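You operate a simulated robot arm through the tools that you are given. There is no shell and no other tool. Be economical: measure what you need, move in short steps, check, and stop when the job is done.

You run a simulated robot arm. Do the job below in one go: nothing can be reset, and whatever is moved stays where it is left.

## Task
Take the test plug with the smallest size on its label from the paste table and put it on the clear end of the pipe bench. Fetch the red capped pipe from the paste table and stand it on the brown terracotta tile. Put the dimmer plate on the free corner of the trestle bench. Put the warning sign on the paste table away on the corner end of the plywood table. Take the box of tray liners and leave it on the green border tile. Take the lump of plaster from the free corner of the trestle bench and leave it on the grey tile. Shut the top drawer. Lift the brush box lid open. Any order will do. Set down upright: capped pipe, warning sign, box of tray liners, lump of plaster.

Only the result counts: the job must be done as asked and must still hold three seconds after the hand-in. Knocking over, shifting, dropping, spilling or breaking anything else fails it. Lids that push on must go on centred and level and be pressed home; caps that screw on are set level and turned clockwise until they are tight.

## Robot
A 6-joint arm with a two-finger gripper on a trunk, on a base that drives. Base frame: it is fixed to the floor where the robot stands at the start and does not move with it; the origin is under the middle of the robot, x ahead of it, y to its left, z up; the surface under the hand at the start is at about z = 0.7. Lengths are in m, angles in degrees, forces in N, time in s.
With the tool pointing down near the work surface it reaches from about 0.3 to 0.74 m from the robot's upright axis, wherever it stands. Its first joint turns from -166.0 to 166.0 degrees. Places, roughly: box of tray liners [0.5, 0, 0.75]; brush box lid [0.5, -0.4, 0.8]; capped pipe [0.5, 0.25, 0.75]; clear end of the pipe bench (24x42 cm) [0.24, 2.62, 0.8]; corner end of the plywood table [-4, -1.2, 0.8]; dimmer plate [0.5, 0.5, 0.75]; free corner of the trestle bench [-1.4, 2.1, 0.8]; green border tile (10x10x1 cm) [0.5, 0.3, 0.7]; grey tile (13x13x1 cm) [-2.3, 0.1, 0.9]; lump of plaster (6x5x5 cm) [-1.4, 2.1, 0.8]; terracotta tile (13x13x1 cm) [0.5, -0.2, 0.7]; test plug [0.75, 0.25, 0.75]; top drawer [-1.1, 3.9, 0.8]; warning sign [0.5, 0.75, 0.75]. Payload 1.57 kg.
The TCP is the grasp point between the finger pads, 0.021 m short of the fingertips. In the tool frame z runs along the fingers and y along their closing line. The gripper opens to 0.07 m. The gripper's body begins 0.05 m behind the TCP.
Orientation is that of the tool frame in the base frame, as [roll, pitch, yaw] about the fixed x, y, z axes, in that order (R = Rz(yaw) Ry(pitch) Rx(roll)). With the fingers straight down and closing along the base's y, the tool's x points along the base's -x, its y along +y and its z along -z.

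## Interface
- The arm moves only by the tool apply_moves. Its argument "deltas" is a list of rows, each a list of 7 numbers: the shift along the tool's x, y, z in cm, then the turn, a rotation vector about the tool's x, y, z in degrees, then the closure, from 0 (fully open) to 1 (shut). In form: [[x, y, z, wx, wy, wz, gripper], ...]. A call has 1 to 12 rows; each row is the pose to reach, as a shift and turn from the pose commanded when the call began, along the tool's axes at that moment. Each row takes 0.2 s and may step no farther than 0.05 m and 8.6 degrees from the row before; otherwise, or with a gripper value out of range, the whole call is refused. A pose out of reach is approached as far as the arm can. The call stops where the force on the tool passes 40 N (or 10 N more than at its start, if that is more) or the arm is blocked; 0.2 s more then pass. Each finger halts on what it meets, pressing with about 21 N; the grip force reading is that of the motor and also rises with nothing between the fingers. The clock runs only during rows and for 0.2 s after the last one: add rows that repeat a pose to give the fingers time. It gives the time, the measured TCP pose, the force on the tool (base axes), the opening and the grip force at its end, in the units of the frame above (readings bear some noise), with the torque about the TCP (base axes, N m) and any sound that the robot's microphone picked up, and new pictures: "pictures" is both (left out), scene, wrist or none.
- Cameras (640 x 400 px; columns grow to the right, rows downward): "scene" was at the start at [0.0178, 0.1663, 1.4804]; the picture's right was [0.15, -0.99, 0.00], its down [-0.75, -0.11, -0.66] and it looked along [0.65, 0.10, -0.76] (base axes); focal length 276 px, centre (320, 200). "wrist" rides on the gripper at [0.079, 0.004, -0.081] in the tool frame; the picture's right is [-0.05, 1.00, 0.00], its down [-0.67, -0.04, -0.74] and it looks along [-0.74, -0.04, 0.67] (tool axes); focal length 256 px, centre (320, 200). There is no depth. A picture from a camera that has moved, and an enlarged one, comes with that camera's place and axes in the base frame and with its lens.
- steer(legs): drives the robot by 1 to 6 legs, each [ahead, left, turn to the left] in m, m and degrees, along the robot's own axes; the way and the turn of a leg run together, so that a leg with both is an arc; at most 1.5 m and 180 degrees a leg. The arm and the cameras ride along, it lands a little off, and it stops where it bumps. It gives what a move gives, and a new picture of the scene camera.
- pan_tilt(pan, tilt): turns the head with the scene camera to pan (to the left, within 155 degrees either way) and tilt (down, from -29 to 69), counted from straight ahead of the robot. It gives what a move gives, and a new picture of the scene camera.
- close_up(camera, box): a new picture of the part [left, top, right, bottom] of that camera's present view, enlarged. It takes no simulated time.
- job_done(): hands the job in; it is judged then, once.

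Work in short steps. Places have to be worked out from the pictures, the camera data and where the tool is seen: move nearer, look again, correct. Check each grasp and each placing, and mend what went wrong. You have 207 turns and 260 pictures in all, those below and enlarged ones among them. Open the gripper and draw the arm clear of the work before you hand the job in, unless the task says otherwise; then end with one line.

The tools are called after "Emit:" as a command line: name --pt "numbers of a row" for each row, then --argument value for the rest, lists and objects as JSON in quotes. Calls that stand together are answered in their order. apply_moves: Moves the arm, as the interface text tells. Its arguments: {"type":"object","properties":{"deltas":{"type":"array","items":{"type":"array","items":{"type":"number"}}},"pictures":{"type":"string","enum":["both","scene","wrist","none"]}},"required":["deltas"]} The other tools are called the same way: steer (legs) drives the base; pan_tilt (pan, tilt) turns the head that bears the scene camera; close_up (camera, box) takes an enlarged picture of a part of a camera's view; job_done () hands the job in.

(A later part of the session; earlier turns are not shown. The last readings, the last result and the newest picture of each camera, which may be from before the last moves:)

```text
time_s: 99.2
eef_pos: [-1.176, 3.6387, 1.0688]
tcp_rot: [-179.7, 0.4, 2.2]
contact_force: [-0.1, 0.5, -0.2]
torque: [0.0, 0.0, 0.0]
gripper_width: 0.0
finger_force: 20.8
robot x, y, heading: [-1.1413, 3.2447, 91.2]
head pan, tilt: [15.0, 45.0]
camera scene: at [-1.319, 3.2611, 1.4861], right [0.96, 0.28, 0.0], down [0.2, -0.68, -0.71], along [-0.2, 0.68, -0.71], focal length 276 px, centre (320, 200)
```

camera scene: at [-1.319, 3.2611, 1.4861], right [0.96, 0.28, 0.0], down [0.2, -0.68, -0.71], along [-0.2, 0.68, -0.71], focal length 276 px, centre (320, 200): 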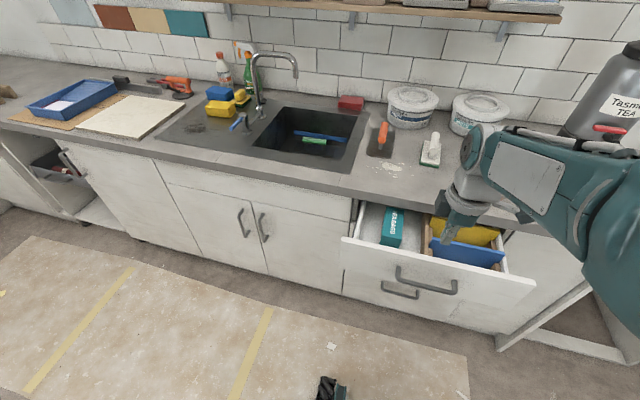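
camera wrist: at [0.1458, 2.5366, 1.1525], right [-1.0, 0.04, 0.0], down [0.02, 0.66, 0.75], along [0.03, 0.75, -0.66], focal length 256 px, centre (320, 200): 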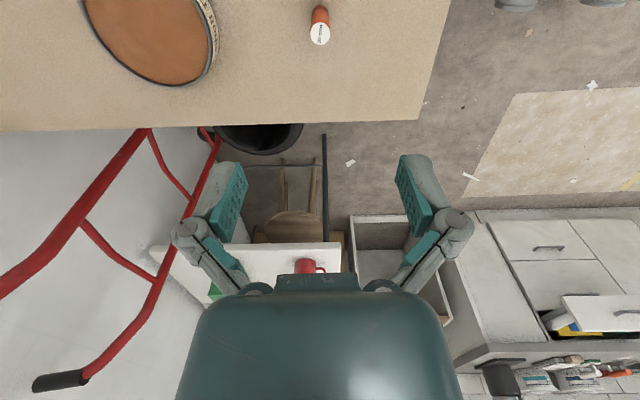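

The drawer is open ~19 cm with front face near y 3.73, top z 0.86. I back off slightly and turn the hand to point forward at height.

Emit:
steer --legs '[[0, -0.1, 0], [-0.08, 0, -1]]'

Emit:
apply_moves --pt "0 0 0 8.2 0 0 1" --pt "0 0 0 16.4 0 0 1" --pt "0 0 0 24.6 0 0 1" --pt "0 0 0 32.8 0 0 1" --pt "0 0 0 41 0 0 1" --pt "0 0 0 49.2 0 0 1" --pt "0 0 0 57.4 0 0 1" --pt "0 0 0 65.6 0 0 1" --pt "0 0 0 73.8 0 0 1" --pt "0 0 0 82 0 0 1" --pt "0 0 0 90 0 0 1" --pt "0 0 0 90 0 0 1" --pictures "both"

```text
time_s: 101.0
eef_pos: [-1.0831, 3.5602, 1.0689]
tcp_rot: [-179.7, -0.1, 1.4]
contact_force: [-1.7, -0.4, -0.1]
torque: [0.0, -0.09, 0.01]
gripper_width: 0.0002
finger_force: 21.1
robot x, y, heading: [-1.0453, 3.166, 90.1]
head pan, tilt: [15.0, 45.0]
camera scene: at [-1.2374, 3.1853, 1.4841], right [0.96, 0.26, 0.01], down [0.19, -0.68, -0.7], along [-0.18, 0.68, -0.71], focal length 276 px, centre (320, 200)
```

scene: 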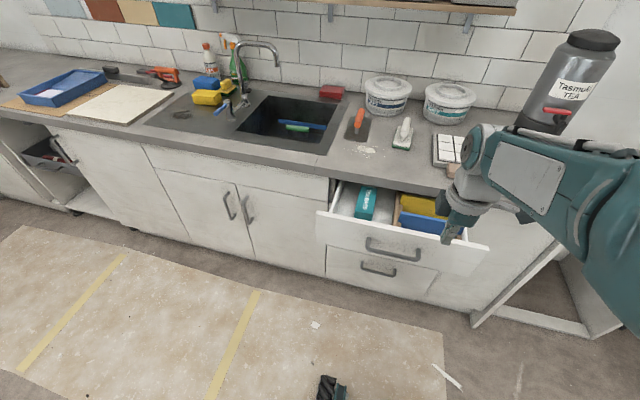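

```text
time_s: 103.6
eef_pos: [-1.1152, 3.6309, 1.1106]
tcp_rot: [-89.8, 0.4, 1.1]
contact_force: [0.4, -0.3, 0.2]
torque: [0.01, 0.0, 0.0]
gripper_width: 0.0
finger_force: 20.7
out of reach, approached as far as the arm can: row 7, 8, 9, 10, 11, 12
robot x, y, heading: [-1.0446, 3.1684, 90.3]
head pan, tilt: [15.0, 45.0]
camera scene: at [-1.2234, 3.1852, 1.4859], right [0.96, 0.26, 0.0], down [0.19, -0.68, -0.71], along [-0.18, 0.68, -0.71], focal length 276 px, centre (320, 200)
camera wrist: at [-1.0341, 3.5521, 1.1045], right [-0.06, 0.0, -1.0], down [-0.65, -0.76, 0.04], along [-0.76, 0.65, 0.05], focal length 256 px, centre (320, 200)
```

scene: 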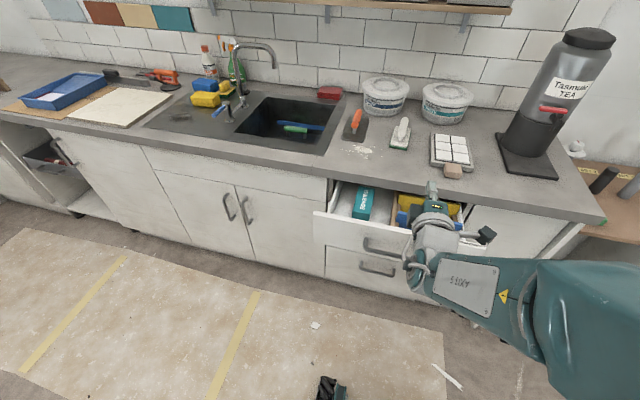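
wrist: 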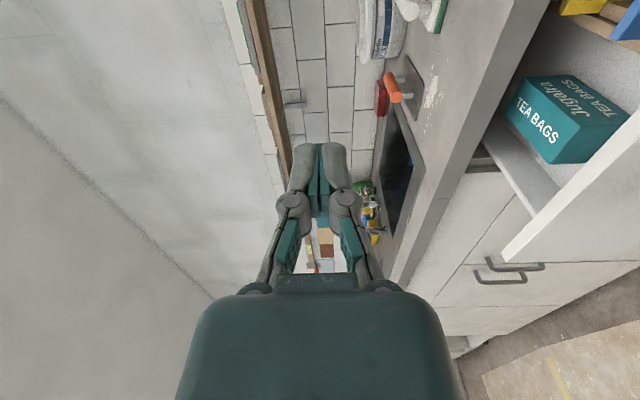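

The hand points forward. I lower it to the drawer front's height.

Emit:
apply_moves --pt "0 4 0 0 0 0 1" --pt "-1 8 0 0 0 0 1" --pt "-2 12 0 0 0 0 1" --pt "-3 16 0 0 0 0 1" --pt "-3 20 0 0 0 0 1" --pt "-3 24 0 0 0 0 1" --pt "-3 27 0 0 0 0 1" --pt "-3 27 0 0 0 0 1" --pictures "both"

```text
time_s: 105.4
eef_pos: [-1.1438, 3.6376, 0.8355]
tcp_rot: [-89.9, 0.4, 1.3]
contact_force: [-0.1, -0.5, -0.1]
torque: [-0.02, 0.0, 0.0]
gripper_width: 0.0001
finger_force: 21.3
out of reach, approached as far as the arm can: row 1, 2, 3
robot x, y, heading: [-1.0458, 3.164, 90.1]
head pan, tilt: [15.0, 45.0]
camera scene: at [-1.2238, 3.1861, 1.4859], right [0.96, 0.26, 0.0], down [0.19, -0.68, -0.71], along [-0.18, 0.68, -0.71], focal length 276 px, centre (320, 200)
camera wrist: at [-1.0635, 3.5592, 0.8305], right [-0.06, 0.0, -1.0], down [-0.65, -0.76, 0.04], along [-0.76, 0.65, 0.05], focal length 256 px, centre (320, 200)
```

scene: 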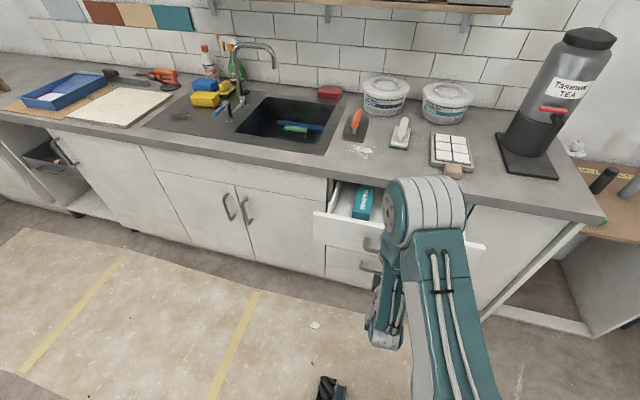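
wrist: 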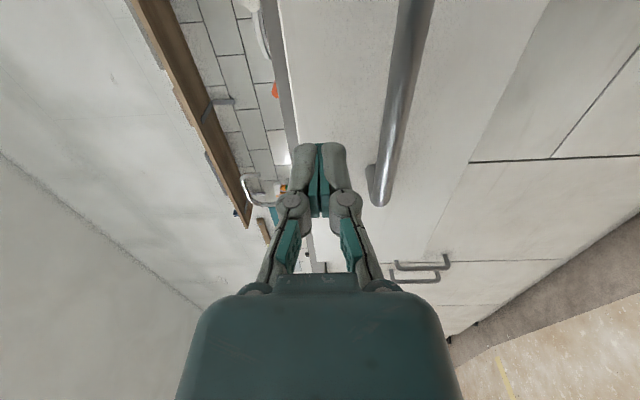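

The fingertips point at the front face between its top edge and handle. I push forward slowly.

Emit:
apply_moves --pt "0 0 2 0 0 0 1" --pt "0 0 4 0 0 0 1" --pt "0 0 6 0 0 0 1" --pt "0 0 8 0 0 0 1" --pt "0 0 9.5 0 0 0 1" --pt "0 0 11 0 0 0 1" --pt "0 0 12.5 0 0 0 1" --pt "0 0 14 0 0 0 1" --pt "0 0 15.5 0 0 0 1" --pt "0 0 17 0 0 0 1" --pictures "both"

```text
time_s: 107.6
eef_pos: [-1.1714, 3.805, 0.8386]
tcp_rot: [-89.8, 0.3, 0.3]
contact_force: [-0.1, 0.1, 0.3]
torque: [0.02, -0.01, 0.0]
gripper_width: 0.0
finger_force: 28.9
out of reach, approached as far as the arm can: row 4, 5, 6, 7, 8, 9, 10
robot x, y, heading: [-1.049, 3.1673, 90.4]
head pan, tilt: [15.0, 45.0]
camera scene: at [-1.2239, 3.1866, 1.4859], right [0.96, 0.26, 0.0], down [0.19, -0.68, -0.71], along [-0.18, 0.68, -0.71], focal length 276 px, centre (320, 200)
camera wrist: at [-1.0913, 3.725, 0.8328], right [-0.06, 0.0, -1.0], down [-0.66, -0.75, 0.04], along [-0.75, 0.66, 0.05], focal length 256 px, centre (320, 200)
```

scene: 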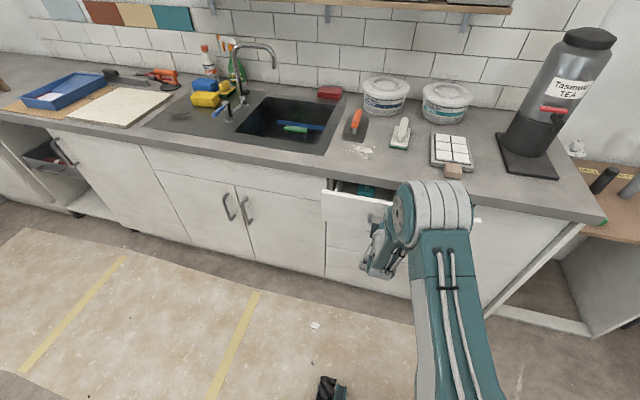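
wrist: 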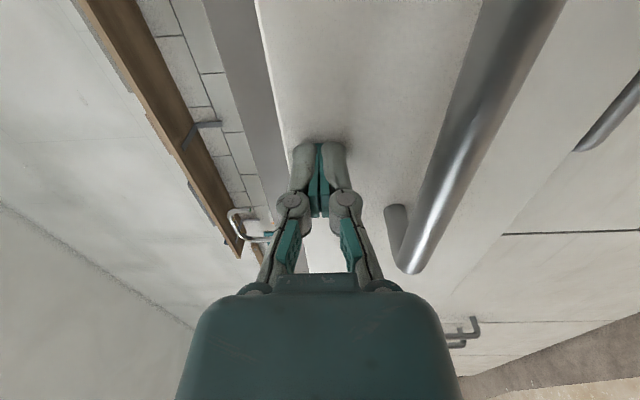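

It pushed to about y 3.826. I drive the base forward to finish the push.

Emit:
steer --legs '[[0.08, 0, 0]]'

Emit:
steer --legs '[[0.05, 0, 0]]'

```text
time_s: 108.7
eef_pos: [-1.1703, 3.8845, 0.8375]
tcp_rot: [-89.9, 0.4, 0.2]
contact_force: [0.0, -0.8, -0.2]
torque: [0.0, -0.03, 0.01]
gripper_width: 0.0
finger_force: 28.2
robot x, y, heading: [-1.0453, 3.2451, 90.5]
head pan, tilt: [15.0, 45.0]
camera scene: at [-1.2239, 3.2657, 1.4859], right [0.97, 0.26, 0.0], down [0.19, -0.68, -0.71], along [-0.18, 0.68, -0.71], focal length 276 px, centre (320, 200)
```

scene: 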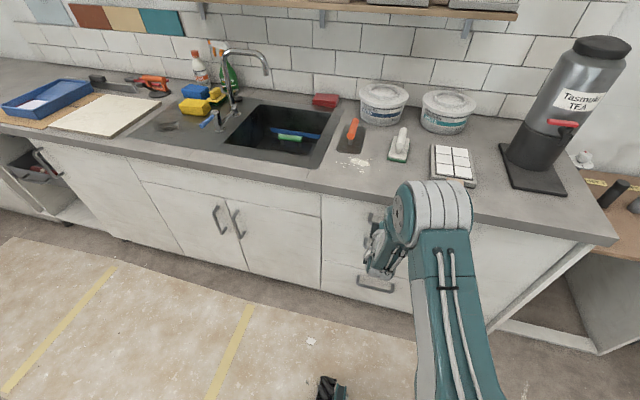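

```text
time_s: 109.5
eef_pos: [-1.1699, 3.8989, 0.8385]
tcp_rot: [-89.6, 0.4, 0.2]
contact_force: [1.3, -15.6, 8.5]
torque: [0.11, -0.06, -0.08]
gripper_width: 0.0058
finger_force: 28.5
robot x, y, heading: [-1.0477, 3.2663, 90.2]
head pan, tilt: [15.0, 45.0]
stopped in leg 1: the force on the tool passed its limit at 137 N (the readings are from after the stop); the commanded pose is now the measured one
camera scene: at [-1.2238, 3.2849, 1.486], right [0.97, 0.26, 0.0], down [0.19, -0.68, -0.71], along [-0.18, 0.68, -0.71], focal length 276 px, centre (320, 200)
```

scene: 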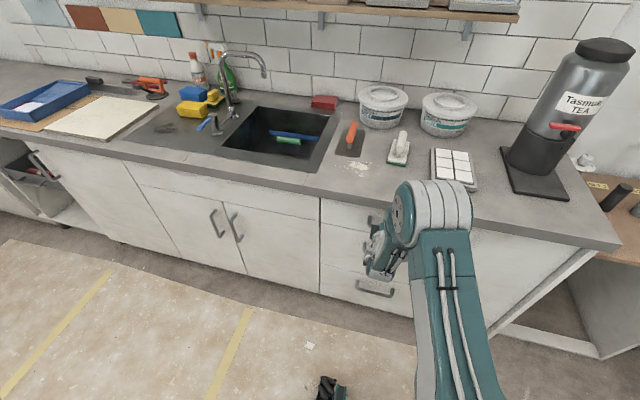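

The drawer appears shut. I back off a bit, move right, and check.

Emit:
steer --legs '[[-0.1, 0, 0], [0, -0.45, 0]]'

Emit:
pan_tilt --pan 40 --tilt 35

Emit:
apply_moves --pt "0 -4 0 0 0 0 1" --pt "0 -8 -1 0 0 0 1" --pt "0 -12 -3 0 0 0 1" --pt "0 -16 -5 0 0 0 1" --pt "0 -20 -7 0 0 0 1" --pt "0 -24 -9 0 0 0 1" --pt "0 -27 -12 0 0 0 1" --pictures "none"

```text
time_s: 113.0
eef_pos: [-0.7246, 3.8043, 0.8379]
tcp_rot: [-89.8, 0.4, 0.7]
contact_force: [-0.5, -0.2, -0.4]
torque: [-0.01, 0.02, -0.02]
gripper_width: 0.0
finger_force: 28.2
robot x, y, heading: [-0.5953, 3.1703, 90.8]
head pan, tilt: [15.0, 45.0]
camera scene: at [-0.7762, 3.1906, 1.4854], right [0.96, 0.27, 0.0], down [0.19, -0.68, -0.71], along [-0.19, 0.68, -0.71], focal length 276 px, centre (320, 200)
```

scene: 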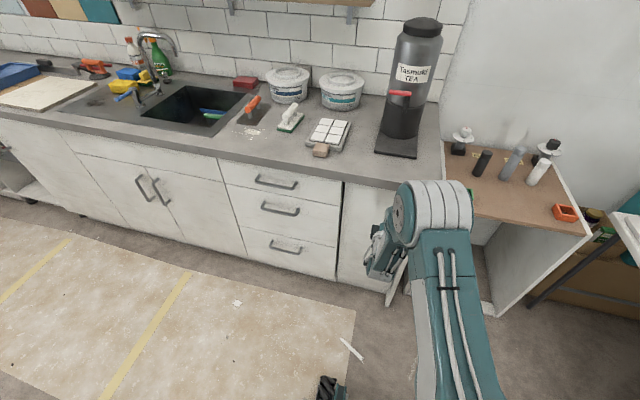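

```text
time_s: 113.9
eef_pos: [-0.7208, 3.8025, 0.8402]
tcp_rot: [-89.7, 0.5, 0.7]
contact_force: [-0.1, 0.1, -0.4]
torque: [0.02, 0.0, 0.02]
gripper_width: 0.0001
finger_force: 28.4
robot x, y, heading: [-0.5978, 3.1747, 90.5]
head pan, tilt: [40.0, 35.0]
camera scene: at [-0.8063, 3.1792, 1.5007], right [0.76, 0.65, 0.0], down [0.37, -0.44, -0.82], along [-0.53, 0.62, -0.58], focal length 276 px, centre (320, 200)
```

scene: 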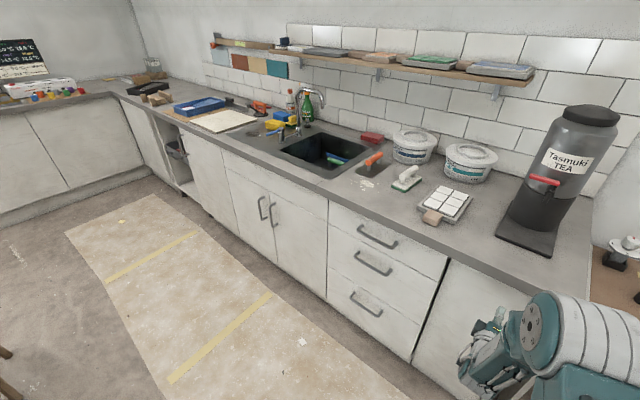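

```text
time_s: 115.5
eef_pos: [-0.7204, 3.6814, 1.1048]
tcp_rot: [-89.8, 0.5, 0.7]
contact_force: [0.0, 0.0, 0.2]
torque: [0.03, 0.01, -0.04]
gripper_width: 0.0003
finger_force: 28.2
robot x, y, heading: [-0.5913, 3.1713, 90.6]
head pan, tilt: [40.0, 35.0]
```

The drawer is flush. I turn the hand back down while drawing it in.

Emit:
apply_moves --pt "0 0 -1 -8.2 0 0 1" --pt "0 0 -2 -16.4 0 0 0.5" --pt "0 0 -3 -24.6 0 0 0" --pt "0 0 -4 -32.8 0 0 0" --pt "0 0 -5 -41 0 0 0" --pt "0 0 -6 -49.2 0 0 0" --pt "0 0 -7 -57.4 0 0 0" --pt "0 0 -8 -65.6 0 0 0" --pt "0 0 -9 -73.8 0 0 0" --pt "0 0 -10 -82 0 0 0" --pt "0 0 -11 -90.2 0 0 0" --pt "0 0 -11 -90.2 0 0 0" --pictures "none"

```text
time_s: 118.1
eef_pos: [-0.7163, 3.5712, 1.1082]
tcp_rot: [180.0, 0.5, 0.8]
contact_force: [0.6, -0.3, -0.1]
torque: [0.0, 0.01, -0.02]
gripper_width: 0.07
finger_force: 0.1
robot x, y, heading: [-0.5918, 3.1733, 90.3]
head pan, tilt: [40.0, 35.0]
```

Now to the plaster: back up along the aisle to y 2.05, turn to face the trestle bench, and look.

Emit:
steer --legs '[[-1.12, 0, 0], [0, 0, 90], [0.19, 0, 0]]'

Emit:
pan_tilt --pan 0 --tilt 48

```text
time_s: 128.9
eef_pos: [-1.1488, 1.8838, 1.107]
tcp_rot: [-179.9, 0.4, 95.4]
contact_force: [-0.2, -0.2, 0.7]
torque: [-0.01, 0.03, 0.0]
gripper_width: 0.07
finger_force: 0.1
robot x, y, heading: [-0.7597, 2.0347, -174.7]
head pan, tilt: [40.0, 35.0]
camera scene: at [-0.7503, 1.8243, 1.5007], right [-0.71, 0.7, 0.0], down [0.4, 0.41, -0.82], along [-0.58, -0.58, -0.57], focal length 276 px, centre (320, 200)
```

scene: 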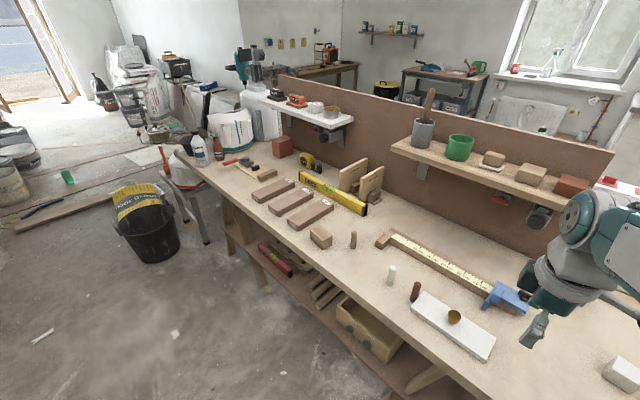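

```text
time_s: 130.0
eef_pos: [-1.1499, 1.8824, 1.1065]
tcp_rot: [-179.9, 0.7, 95.4]
contact_force: [-0.5, 0.6, -0.6]
torque: [-0.01, -0.01, 0.0]
gripper_width: 0.0701
finger_force: 0.2
robot x, y, heading: [-0.7639, 2.0375, -174.8]
head pan, tilt: [0.0, 48.0]
camera scene: at [-0.7668, 1.8797, 1.4818], right [-0.09, 1.0, 0.0], down [0.74, 0.07, -0.67], along [-0.67, -0.06, -0.74], focal length 276 px, centre (320, 200)
```

scene: 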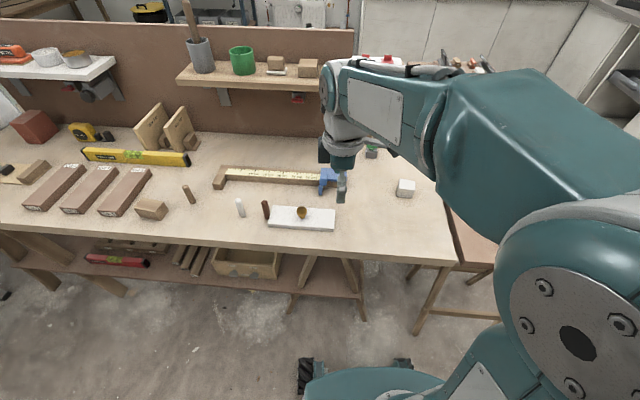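

The lump is at about (-1.44, 2.11). I zoom for its shape.

Emit:
close_up --camera "scene" --box '[350, 150, 470, 250]'

Emit:
close_up --camera "wrist" --box '[0, 0, 640, 400]'

```text
4.00 times, centred on (410, 200) of scene
camera zoom: at [-0.7668, 1.8797, 1.4818], right [-0.09, 1.0, 0.0], down [0.74, 0.07, -0.67], along [-0.67, -0.06, -0.74], focal length 1102 px, centre (-40, 200)
```

zoom: 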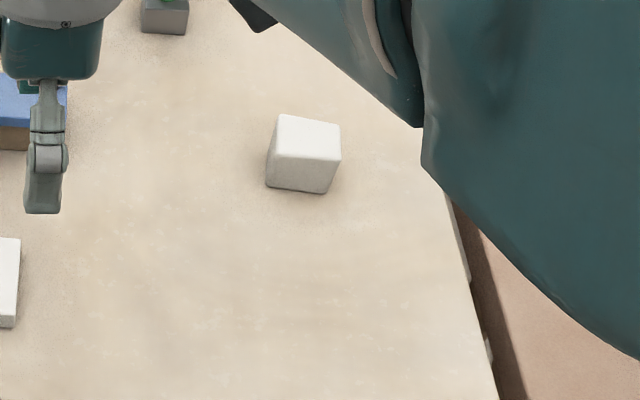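

```text
1.00 times, centred on (320, 200) of wrist (not enlarged: the box is as wide or as high as the picture)
camera zoom: at [-1.1524, 1.9632, 1.1872], right [1.0, 0.04, 0.0], down [0.03, -0.66, 0.75], along [0.03, -0.75, -0.66], focal length 256 px, centre (320, 200)
```

zoom: 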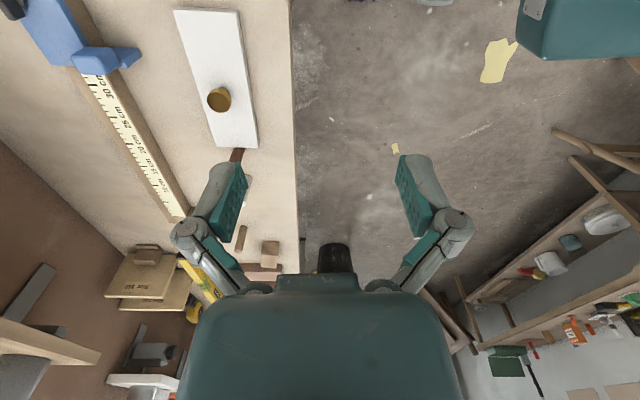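

I approach 9 cm, square up, and turn the hand so it closes along y with the camera on the robot's side.

Emit:
steer --legs '[[0.09, 0, -5]]'

Emit:
apply_moves --pt "1 0 0 0 0 8 0" --pt "2 -1 0 0 0 16 0" --pt "4 -2 0 0 0 24 0" --pt "6 -4 0 0 0 32 0" --pt "8 -6 0 0 0 40 0" --pt "10 -8 0 0 0 48 0" --pt "12 -10 0 0 0 56 0" --pt "14 -12 0 0 0 64 0" --pt "16 -14 0 0 0 72 0" --pt "18 -15 0 0 0 80 0" --pt "20 -15 0 0 0 86 0" --pt "20 -15 0 0 0 90 0" --pictures "wrist"

```text
time_s: 131.1
eef_pos: [-1.2505, 1.911, 1.1081]
tcp_rot: [-179.9, 0.5, 90.6]
contact_force: [0.5, 0.1, -1.1]
torque: [-0.04, 0.0, 0.01]
gripper_width: 0.07
finger_force: 0.0
robot x, y, heading: [-0.8517, 2.0306, -179.6]
head pan, tilt: [0.0, 48.0]
camera scene: at [-0.8702, 1.8759, 1.4817], right [-0.01, 1.0, 0.0], down [0.74, 0.01, -0.67], along [-0.67, -0.01, -0.74], focal length 276 px, centre (320, 200)
```

scene: 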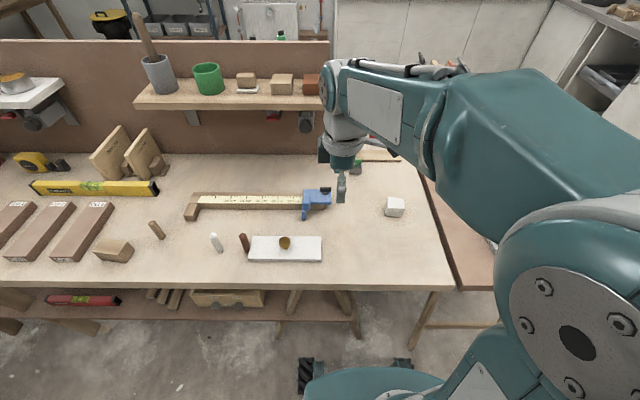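

```text
time_s: 133.7
eef_pos: [-1.4041, 2.1116, 1.1059]
tcp_rot: [179.5, 0.1, 0.5]
contact_force: [0.7, 0.3, -0.9]
torque: [0.01, 0.02, 0.01]
gripper_width: 0.0698
finger_force: 0.0
robot x, y, heading: [-0.8501, 2.0308, -179.6]
head pan, tilt: [0.0, 48.0]
camera wrist: at [-1.3244, 2.1085, 1.1868], right [-0.04, -1.0, 0.01], down [-0.67, 0.04, 0.75], along [-0.74, 0.03, -0.67], focal length 256 px, centre (320, 200)
```

wrist: 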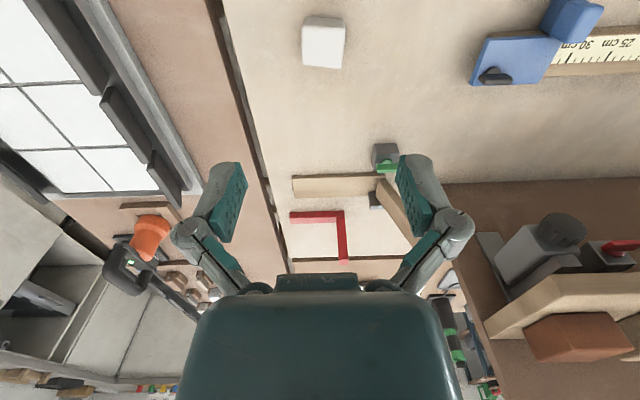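

The lump's centre is about (-1.43, 2.108). I move over it and down to 0.90.

Emit:
apply_moves --pt "-1.5 0.3 4 0 0 0 0" --pt "-2.6 0.3 8 0 0 0 0" --pt "-2.6 0.3 12 0 0 0 0" --pt "-2.6 0.3 16 0 0 0 0" --pt "-2.6 0.3 20 0 0 0 0" --pt "-2.6 0.3 20 0 0 0 0" --pictures "wrist"

```text
time_s: 135.1
eef_pos: [-1.4285, 2.1088, 0.9051]
tcp_rot: [179.5, 0.1, 0.6]
contact_force: [0.8, 0.5, 1.0]
torque: [0.0, 0.01, 0.01]
gripper_width: 0.0701
finger_force: 0.0
robot x, y, heading: [-0.8523, 2.0312, -179.8]
head pan, tilt: [0.0, 48.0]
camera wrist: at [-1.349, 2.1064, 0.9857], right [-0.04, -1.0, 0.01], down [-0.67, 0.03, 0.75], along [-0.75, 0.03, -0.67], focal length 256 px, centre (320, 200)
```

wrist: 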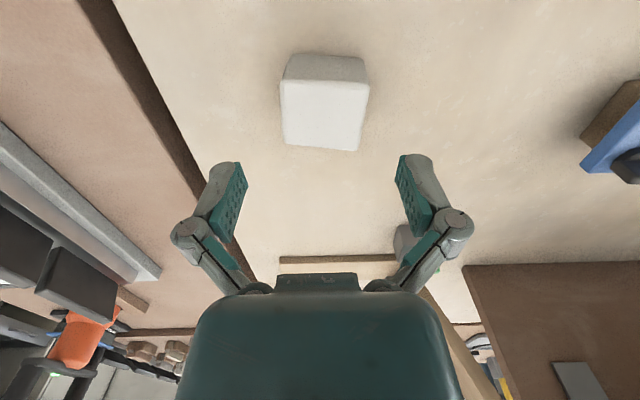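

Well centred. I lower 8 cm and close.

Emit:
apply_moves --pt "0 0 4 0 0 0 0" --pt "0 0 7 0 0 0 0" --pt "0 0 7.8 0 0 0 0" --pt "0 0 7.8 0 0 0 0.4" --pt "0 0 7.8 0 0 0 0.8" --pt "0 0 7.8 0 0 0 1" --pt "0 0 7.8 0 0 0 1" --pictures "wrist"

```text
time_s: 136.7
eef_pos: [-1.429, 2.1042, 0.828]
tcp_rot: [179.5, 0.3, 0.7]
contact_force: [-2.6, 1.4, 7.2]
torque: [-0.18, 0.04, -0.07]
gripper_width: 0.054
finger_force: 20.8
robot x, y, heading: [-0.8525, 2.0345, -179.7]
head pan, tilt: [0.0, 48.0]
camera wrist: at [-1.3502, 2.102, 0.9084], right [-0.04, -1.0, 0.01], down [-0.66, 0.03, 0.75], along [-0.75, 0.03, -0.67], focal length 256 px, centre (320, 200)
```

wrist: 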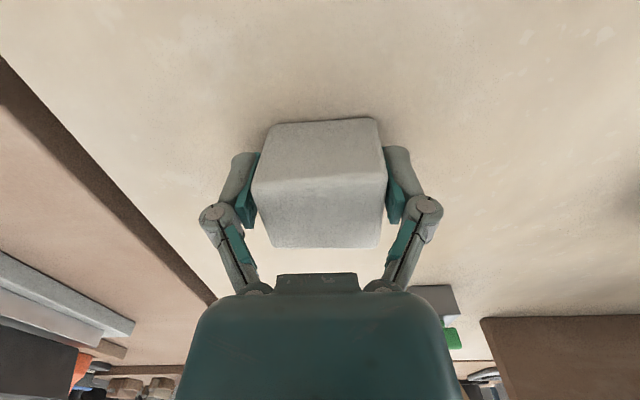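

Gripped (5.4 cm). I lift it, draw in, and look to the west/southwest to find the grey tile and a route.

Emit:
apply_moves --pt "0 0 -4 0 0 0 1" --pt "0 0 -8 0 0 0 1" --pt "0 0 -12 0 0 0 1" --pt "0 0 -16 0 0 0 1" --pt "0 0 -20 0 0 0 1" --pt "3 0 -24 0 0 0 1" --pt "7 1 -26 0 0 0 1" --pt "11 2 -28 0 0 0 1" --pt "15 3 -30 0 0 0 1" --pt "17 3 -32 0 0 0 1" --pictures "none"

Emit:
pan_tilt --pan 40 --tilt 15

Emit:
close_up --camera "scene" --box '[160, 100, 480, 300]'

```text
time_s: 138.9
eef_pos: [-1.2627, 2.0755, 1.1457]
tcp_rot: [179.5, 0.0, 0.7]
contact_force: [0.3, 0.1, -0.6]
torque: [-0.03, -0.03, 0.03]
gripper_width: 0.0537
finger_force: 21.2
robot x, y, heading: [-0.8522, 2.0329, -179.2]
head pan, tilt: [0.0, 48.0]
```

```text
time_s: 139.9
eef_pos: [-1.2634, 2.0762, 1.1451]
tcp_rot: [179.5, 0.2, 0.6]
contact_force: [-0.8, -0.3, -2.1]
torque: [0.01, -0.04, -0.02]
gripper_width: 0.0536
finger_force: 21.5
robot x, y, heading: [-0.8501, 2.0323, -179.4]
head pan, tilt: [40.0, 15.0]
camera scene: at [-0.8626, 1.8168, 1.5327], right [-0.65, 0.76, 0.0], down [0.2, 0.17, -0.97], along [-0.73, -0.63, -0.26], focal length 276 px, centre (320, 200)
```

scene: 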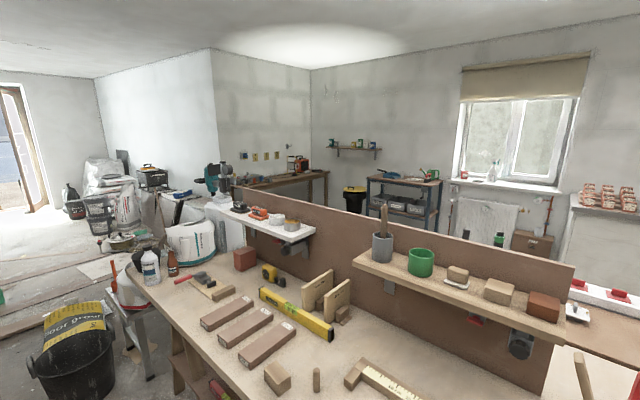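

```text
2.00 times, centred on (320, 200) of scene
camera zoom: at [-0.8626, 1.8168, 1.5327], right [-0.65, 0.76, 0.0], down [0.2, 0.17, -0.97], along [-0.73, -0.63, -0.26], focal length 551 px, centre (320, 200)
```

zoom: 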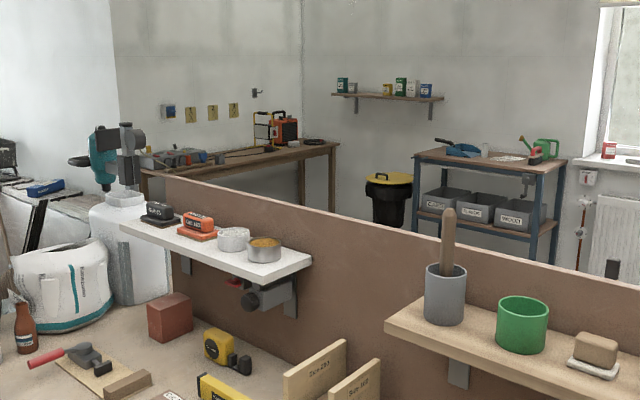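

The plywood table is far in the southwest; the grey tile seems hidden behind the partition. I drive down the aisle to look from the south end.

Emit:
steer --legs '[[-0.38, 0, 0], [0, 1.3, 0], [0, 0.6, 0]]'

Emit:
pan_tilt --pan 15 --tilt 20

Emit:
pan_tilt --pan 60 --tilt 30

```text
time_s: 151.6
eef_pos: [-0.8073, 0.1666, 1.1455]
tcp_rot: [179.3, 0.1, 2.8]
contact_force: [-0.6, 0.1, -0.8]
torque: [-0.01, 0.03, 0.0]
gripper_width: 0.0536
finger_force: 20.7
robot x, y, heading: [-0.389, 0.1339, -177.3]
head pan, tilt: [40.0, 15.0]
camera scene: at [-0.3974, -0.075, 1.5334], right [-0.68, 0.73, 0.0], down [0.19, 0.17, -0.97], along [-0.71, -0.66, -0.26], focal length 276 px, centre (320, 200)
```

scene: 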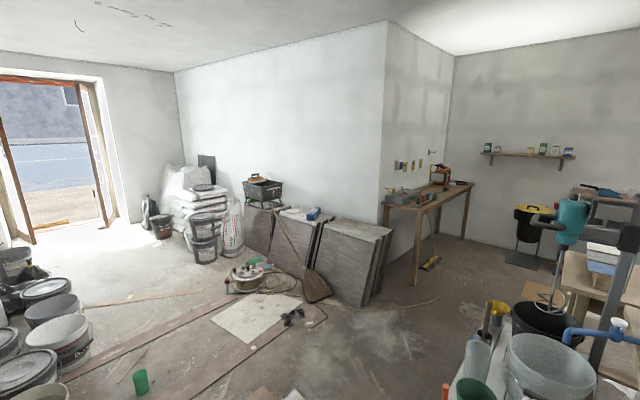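

```text
time_s: 152.4
eef_pos: [-0.8063, 0.1633, 1.1461]
tcp_rot: [179.6, 0.1, 2.8]
contact_force: [-0.5, 0.2, -0.4]
torque: [-0.02, -0.03, -0.02]
gripper_width: 0.0534
finger_force: 21.2
robot x, y, heading: [-0.3952, 0.1349, -177.2]
head pan, tilt: [15.0, 20.0]
camera scene: at [-0.4173, -0.0445, 1.5247], right [-0.3, 0.95, 0.0], down [0.33, 0.1, -0.94], along [-0.89, -0.29, -0.34], focal length 276 px, centre (320, 200)
```

scene: 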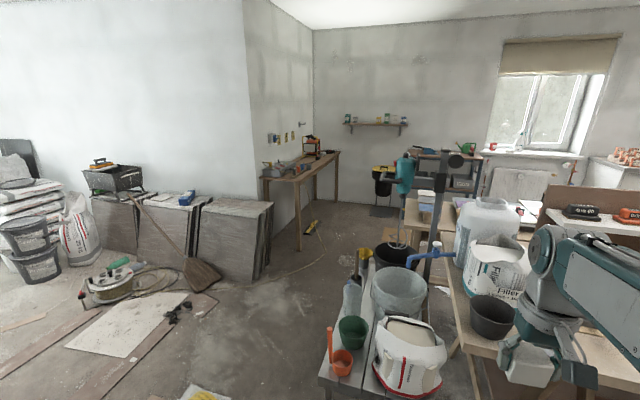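

```text
time_s: 153.6
eef_pos: [-0.8073, 0.1635, 1.1447]
tcp_rot: [179.6, 0.1, 2.8]
contact_force: [-0.4, 0.0, -1.7]
torque: [0.02, -0.04, 0.0]
gripper_width: 0.0537
finger_force: 21.0
robot x, y, heading: [-0.3944, 0.1346, -177.6]
head pan, tilt: [60.0, 30.0]
camera scene: at [-0.3701, -0.0965, 1.5086], right [-0.89, 0.46, 0.0], down [0.23, 0.44, -0.87], along [-0.4, -0.77, -0.5], focal length 276 px, centre (320, 200)
```

scene: 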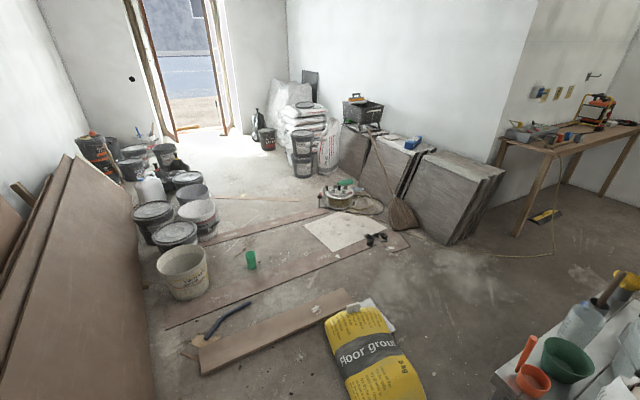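

The south route is blocked by the bag and boards; I take the north route by the kitchen. I drive back up the aisle to y≈3.35 and look west.

Emit:
steer --legs '[[0, -1.5, -2.5], [0, -1.5, 0], [0, -0.25, 0]]'

Emit:
pan_tilt --pan 25 --tilt 35

```text
time_s: 169.4
eef_pos: [-0.7903, 3.4138, 1.1452]
tcp_rot: [179.9, 0.1, -1.0]
contact_force: [-1.0, -1.5, -0.2]
torque: [0.06, 0.01, -0.01]
gripper_width: 0.0536
finger_force: 21.3
robot x, y, heading: [-0.3822, 3.365, 179.0]
head pan, tilt: [60.0, 30.0]
camera scene: at [-0.3714, 3.1213, 1.5067], right [-0.86, 0.52, 0.0], down [0.26, 0.44, -0.86], along [-0.45, -0.74, -0.51], focal length 276 px, centre (320, 200)
```

scene: 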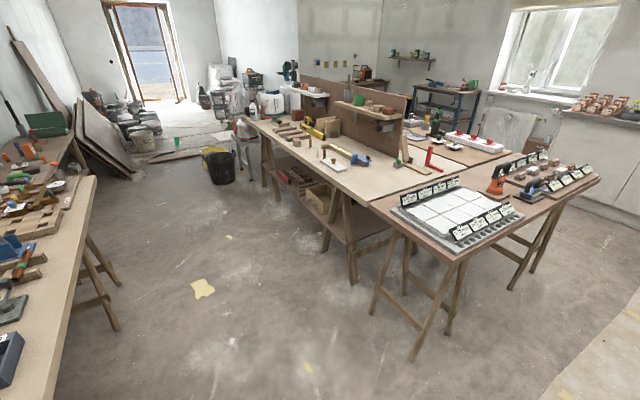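

```text
time_s: 170.4
eef_pos: [-0.7887, 3.4271, 1.1441]
tcp_rot: [179.3, 0.0, -1.1]
contact_force: [-0.3, 0.0, -1.3]
torque: [0.0, -0.04, 0.0]
gripper_width: 0.0537
finger_force: 20.9
robot x, y, heading: [-0.3834, 3.3681, 178.7]
head pan, tilt: [25.0, 35.0]
camera scene: at [-0.4047, 3.1796, 1.5013], right [-0.4, 0.91, 0.0], down [0.53, 0.23, -0.82], along [-0.75, -0.33, -0.57], focal length 276 px, centre (320, 200)
```

scene: 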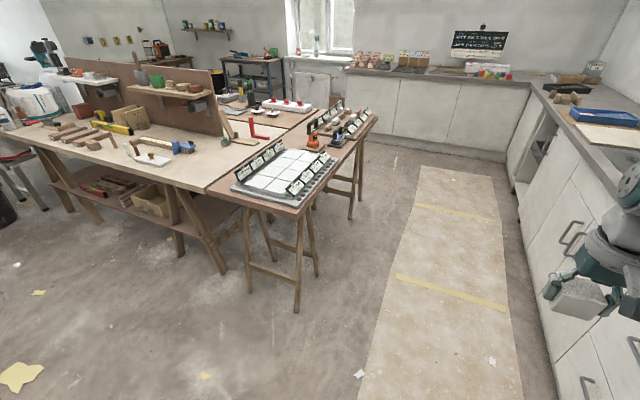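

The way along the kitchen is clear. I drive west to x≈-3.3 and look south.

Emit:
steer --legs '[[1.5, 0, 1], [1.4, 0.03, 0]]'

Emit:
pan_tilt --pan 85 --tilt 28

```text
time_s: 184.2
eef_pos: [-3.6523, 3.3372, 1.145]
tcp_rot: [179.4, 0.1, 1.4]
contact_force: [0.5, -0.2, -1.1]
torque: [-0.02, -0.05, 0.01]
gripper_width: 0.0533
finger_force: 21.1
robot x, y, heading: [-3.2419, 3.298, -178.9]
head pan, tilt: [25.0, 35.0]
camera scene: at [-3.2579, 3.1053, 1.5008], right [-0.44, 0.9, 0.0], down [0.52, 0.25, -0.82], along [-0.73, -0.36, -0.57], focal length 276 px, centre (320, 200)
```

scene: 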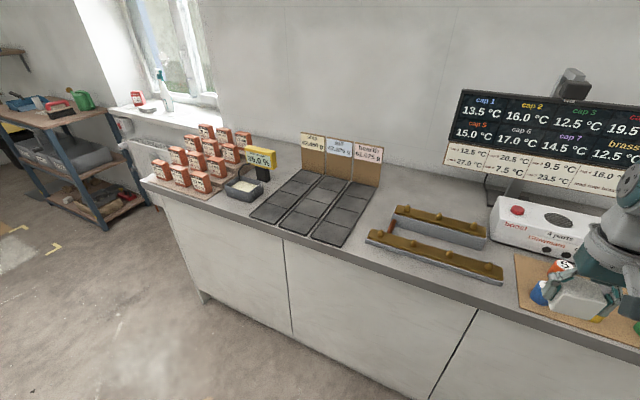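

```text
time_s: 185.5
eef_pos: [-3.6521, 3.3383, 1.1451]
tcp_rot: [179.3, 0.1, 1.3]
contact_force: [-0.6, 0.3, -0.4]
torque: [0.01, -0.01, -0.03]
gripper_width: 0.053
finger_force: 21.3
robot x, y, heading: [-3.2416, 3.2984, -178.9]
head pan, tilt: [85.0, 28.0]
camera scene: at [-3.185, 3.0531, 1.5118], right [-1.0, 0.07, 0.0], down [0.03, 0.47, -0.88], along [-0.06, -0.88, -0.47], focal length 276 px, centre (320, 200)
```

scene: 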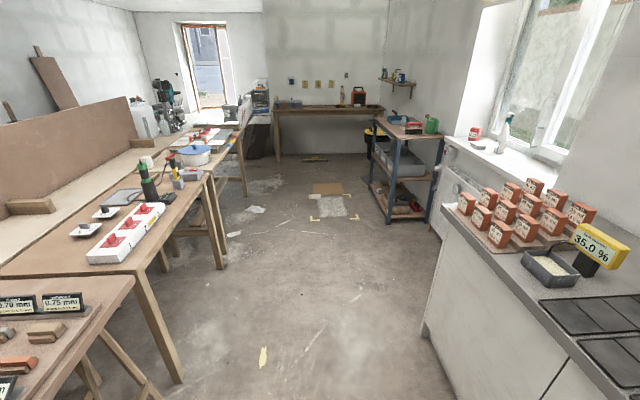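

A clear corridor. I zoom on the table near the projected grey-tile position and the plywood table.

Emit:
close_up --camera "scene" --box '[140, 80, 290, 190]'

Emit:
close_up --camera "scene" --box '[260, 70, 400, 170]'

```text
3.64 times, centred on (215, 135) of scene
camera zoom: at [-3.185, 3.0531, 1.5118], right [-1.0, 0.07, 0.0], down [0.03, 0.47, -0.88], along [-0.06, -0.88, -0.47], focal length 1002 px, centre (702, 436)
```

zoom: 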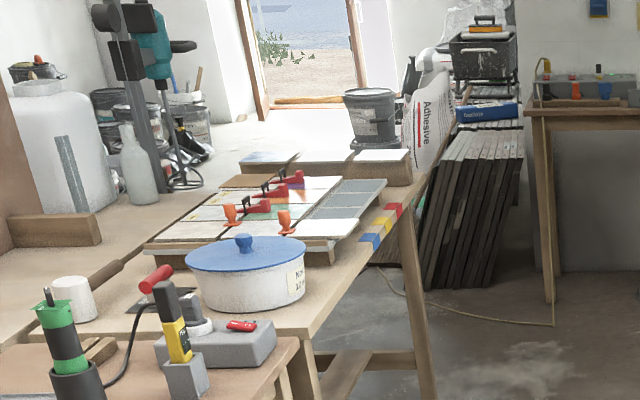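

```text
4.00 times, centred on (330, 120) of scene
camera zoom: at [-3.185, 3.0531, 1.5118], right [-1.0, 0.07, 0.0], down [0.03, 0.47, -0.88], along [-0.06, -0.88, -0.47], focal length 1102 px, centre (280, 520)
```

zoom: 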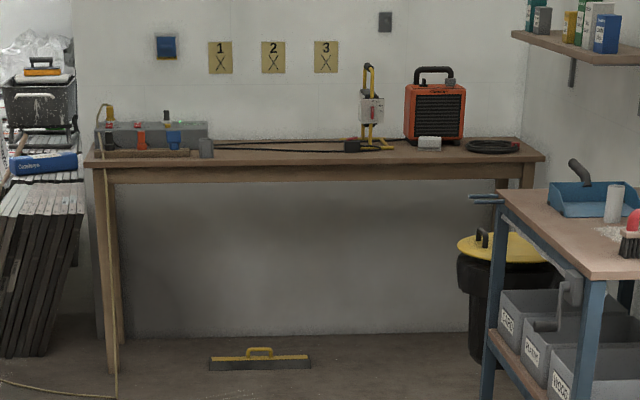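

I drive south down this corridor and turn east to face the table with the tiles.

Emit:
steer --legs '[[0, 0, 89], [1.5, 0, 0], [1.5, 0, 0], [0, 0, 90]]'

Emit:
pan_tilt --pan 0 --tilt 35

```text
time_s: 207.6
eef_pos: [-2.7523, 0.2849, 1.1437]
tcp_rot: [179.4, 0.1, -176.6]
contact_force: [0.4, 0.2, -1.3]
torque: [-0.07, 0.02, 0.03]
gripper_width: 0.0531
finger_force: 20.9
robot x, y, heading: [-3.165, 0.3065, 3.3]
head pan, tilt: [85.0, 28.0]
camera scene: at [-3.2303, 0.5516, 1.5118], right [1.0, -0.03, 0.0], down [-0.02, -0.47, -0.88], along [0.03, 0.88, -0.47], focal length 276 px, centre (320, 200)
```

scene: 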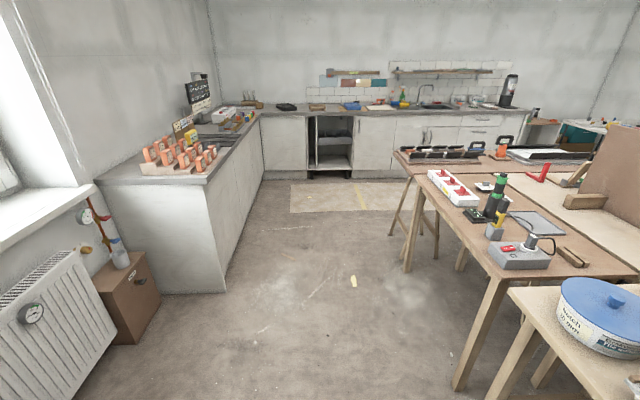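

```text
time_s: 209.2
eef_pos: [-2.7528, 0.2842, 1.1459]
tcp_rot: [179.3, 0.0, -176.6]
contact_force: [0.4, 0.2, -1.0]
torque: [0.0, -0.02, 0.02]
gripper_width: 0.0533
finger_force: 21.0
robot x, y, heading: [-3.1636, 0.3102, 3.2]
head pan, tilt: [0.0, 35.0]
camera scene: at [-3.1452, 0.4654, 1.5008], right [0.06, -1.0, 0.0], down [-0.57, -0.03, -0.82], along [0.82, 0.05, -0.57], focal length 276 px, centre (320, 200)
```

scene: 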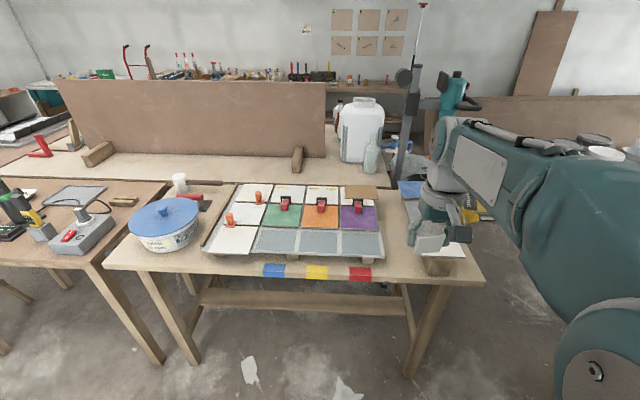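

The projected tile spot is hidden by the hand; the wrist camera should show it.

Emit:
close_up --camera "wrist" --box '[0, 0, 640, 400]'

Emit:
close_up --camera "scene" --box '[370, 150, 510, 290]'

```text
1.00 times, centred on (320, 200) of wrist (not enlarged: the box is as wide or as high as the picture)
camera zoom: at [-2.832, 0.2835, 1.2262], right [-0.01, 1.0, 0.01], down [0.67, 0.0, 0.75], along [0.75, 0.01, -0.67], focal length 256 px, centre (320, 200)
```

zoom: 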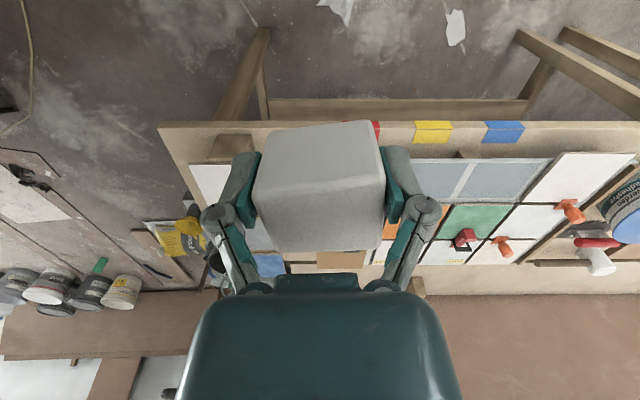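

```text
2.86 times, centred on (440, 220) of scene
camera zoom: at [-3.1452, 0.4654, 1.5008], right [0.06, -1.0, 0.0], down [-0.57, -0.03, -0.82], along [0.82, 0.05, -0.57], focal length 787 px, centre (-23, 143)
```

zoom: 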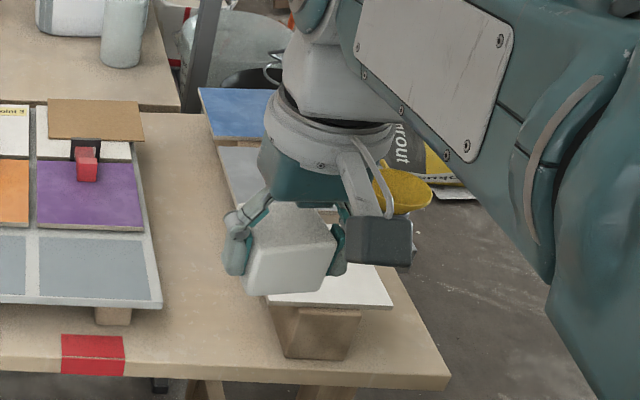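

Three raised tiles in a row: blue, grey (middle), white. I move the hand aside to see them.

Emit:
apply_moves --pt "0 4 -1 0 0 0 1" --pt "0 8 -2 0 0 0 1" --pt "0 12 -3 0 0 0 1" --pt "0 16 -4 0 0 0 1" --pt "0 20 -4 0 0 0 1" --pictures "none"

Emit:
close_up --camera "scene" --box '[340, 140, 540, 300]'

Emit:
close_up --camera "wrist" --box '[0, 0, 640, 400]'

```text
time_s: 210.4
eef_pos: [-2.7622, 0.489, 1.1898]
tcp_rot: [179.5, 0.0, -176.6]
contact_force: [0.4, 0.0, -0.8]
torque: [0.01, 0.01, 0.0]
gripper_width: 0.0531
finger_force: 21.4
robot x, y, heading: [-3.1684, 0.309, 3.2]
head pan, tilt: [0.0, 35.0]
```

```text
2.50 times, centred on (440, 220) of scene
camera zoom: at [-3.1452, 0.4675, 1.5006], right [0.06, -1.0, 0.0], down [-0.57, -0.03, -0.82], along [0.82, 0.04, -0.57], focal length 689 px, centre (20, 150)
```

zoom: 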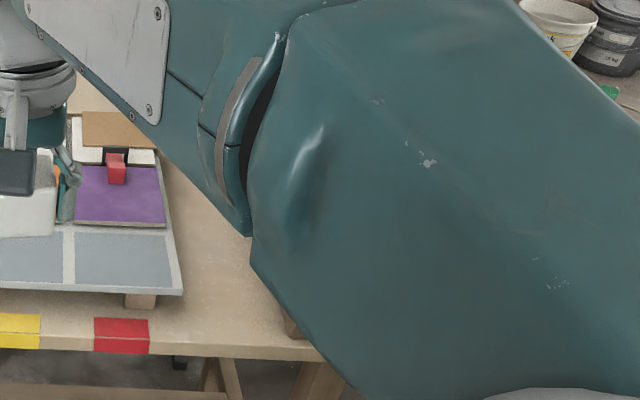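

```text
1.00 times, centred on (320, 200) of wrist (not enlarged: the box is as wide or as high as the picture)
camera zoom: at [-2.8427, 0.488, 1.2702], right [-0.01, 1.0, 0.01], down [0.67, 0.0, 0.75], along [0.75, 0.01, -0.67], focal length 256 px, centre (320, 200)
```

zoom: 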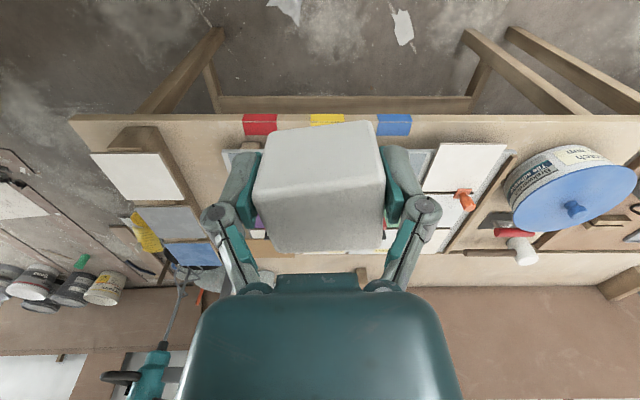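

The grey tile lies at about (-2.35, 0.15), z≈0.9. I move the base closer and right, then bring the hand near it.

Emit:
steer --legs '[[0.2, -0.12, -3]]'

Emit:
apply_moves --pt "0 -3 0 0 0 0 1" --pt "0 -6 0 0 0 0 1" --pt "0 -9 0 0 0 0 1" --pt "0 -9 0 0 0 0 1" --pictures "wrist"

```text
time_s: 212.2
eef_pos: [-2.5488, 0.3654, 1.189]
tcp_rot: [179.5, 0.0, -179.3]
contact_force: [-0.9, 0.6, -2.4]
torque: [-0.03, 0.01, -0.01]
gripper_width: 0.0531
finger_force: 21.3
robot x, y, heading: [-2.9606, 0.2032, 0.3]
head pan, tilt: [0.0, 35.0]
camera scene: at [-2.932, 0.3623, 1.5002], right [0.01, -1.0, 0.0], down [-0.57, -0.01, -0.82], along [0.82, 0.01, -0.57], focal length 276 px, centre (320, 200)
```

scene: 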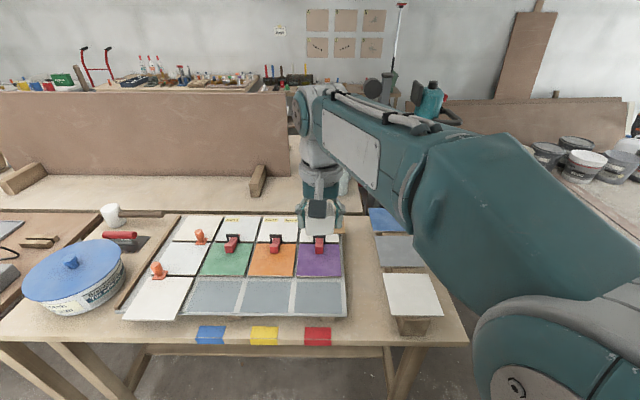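

```text
time_s: 213.2
eef_pos: [-2.549, 0.2694, 1.1878]
tcp_rot: [179.3, 0.0, -179.2]
contact_force: [-0.1, -0.5, -0.5]
torque: [0.02, 0.03, 0.02]
gripper_width: 0.0533
finger_force: 20.1
robot x, y, heading: [-2.9571, 0.201, 0.4]
head pan, tilt: [0.0, 35.0]
camera wrist: at [-2.6286, 0.2727, 1.2687], right [0.04, 1.0, 0.01], down [0.67, -0.03, 0.74], along [0.74, -0.02, -0.67], focal length 256 px, centre (320, 200)
```

wrist: 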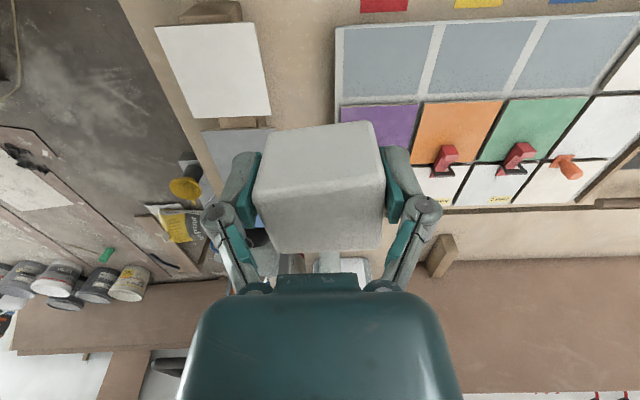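

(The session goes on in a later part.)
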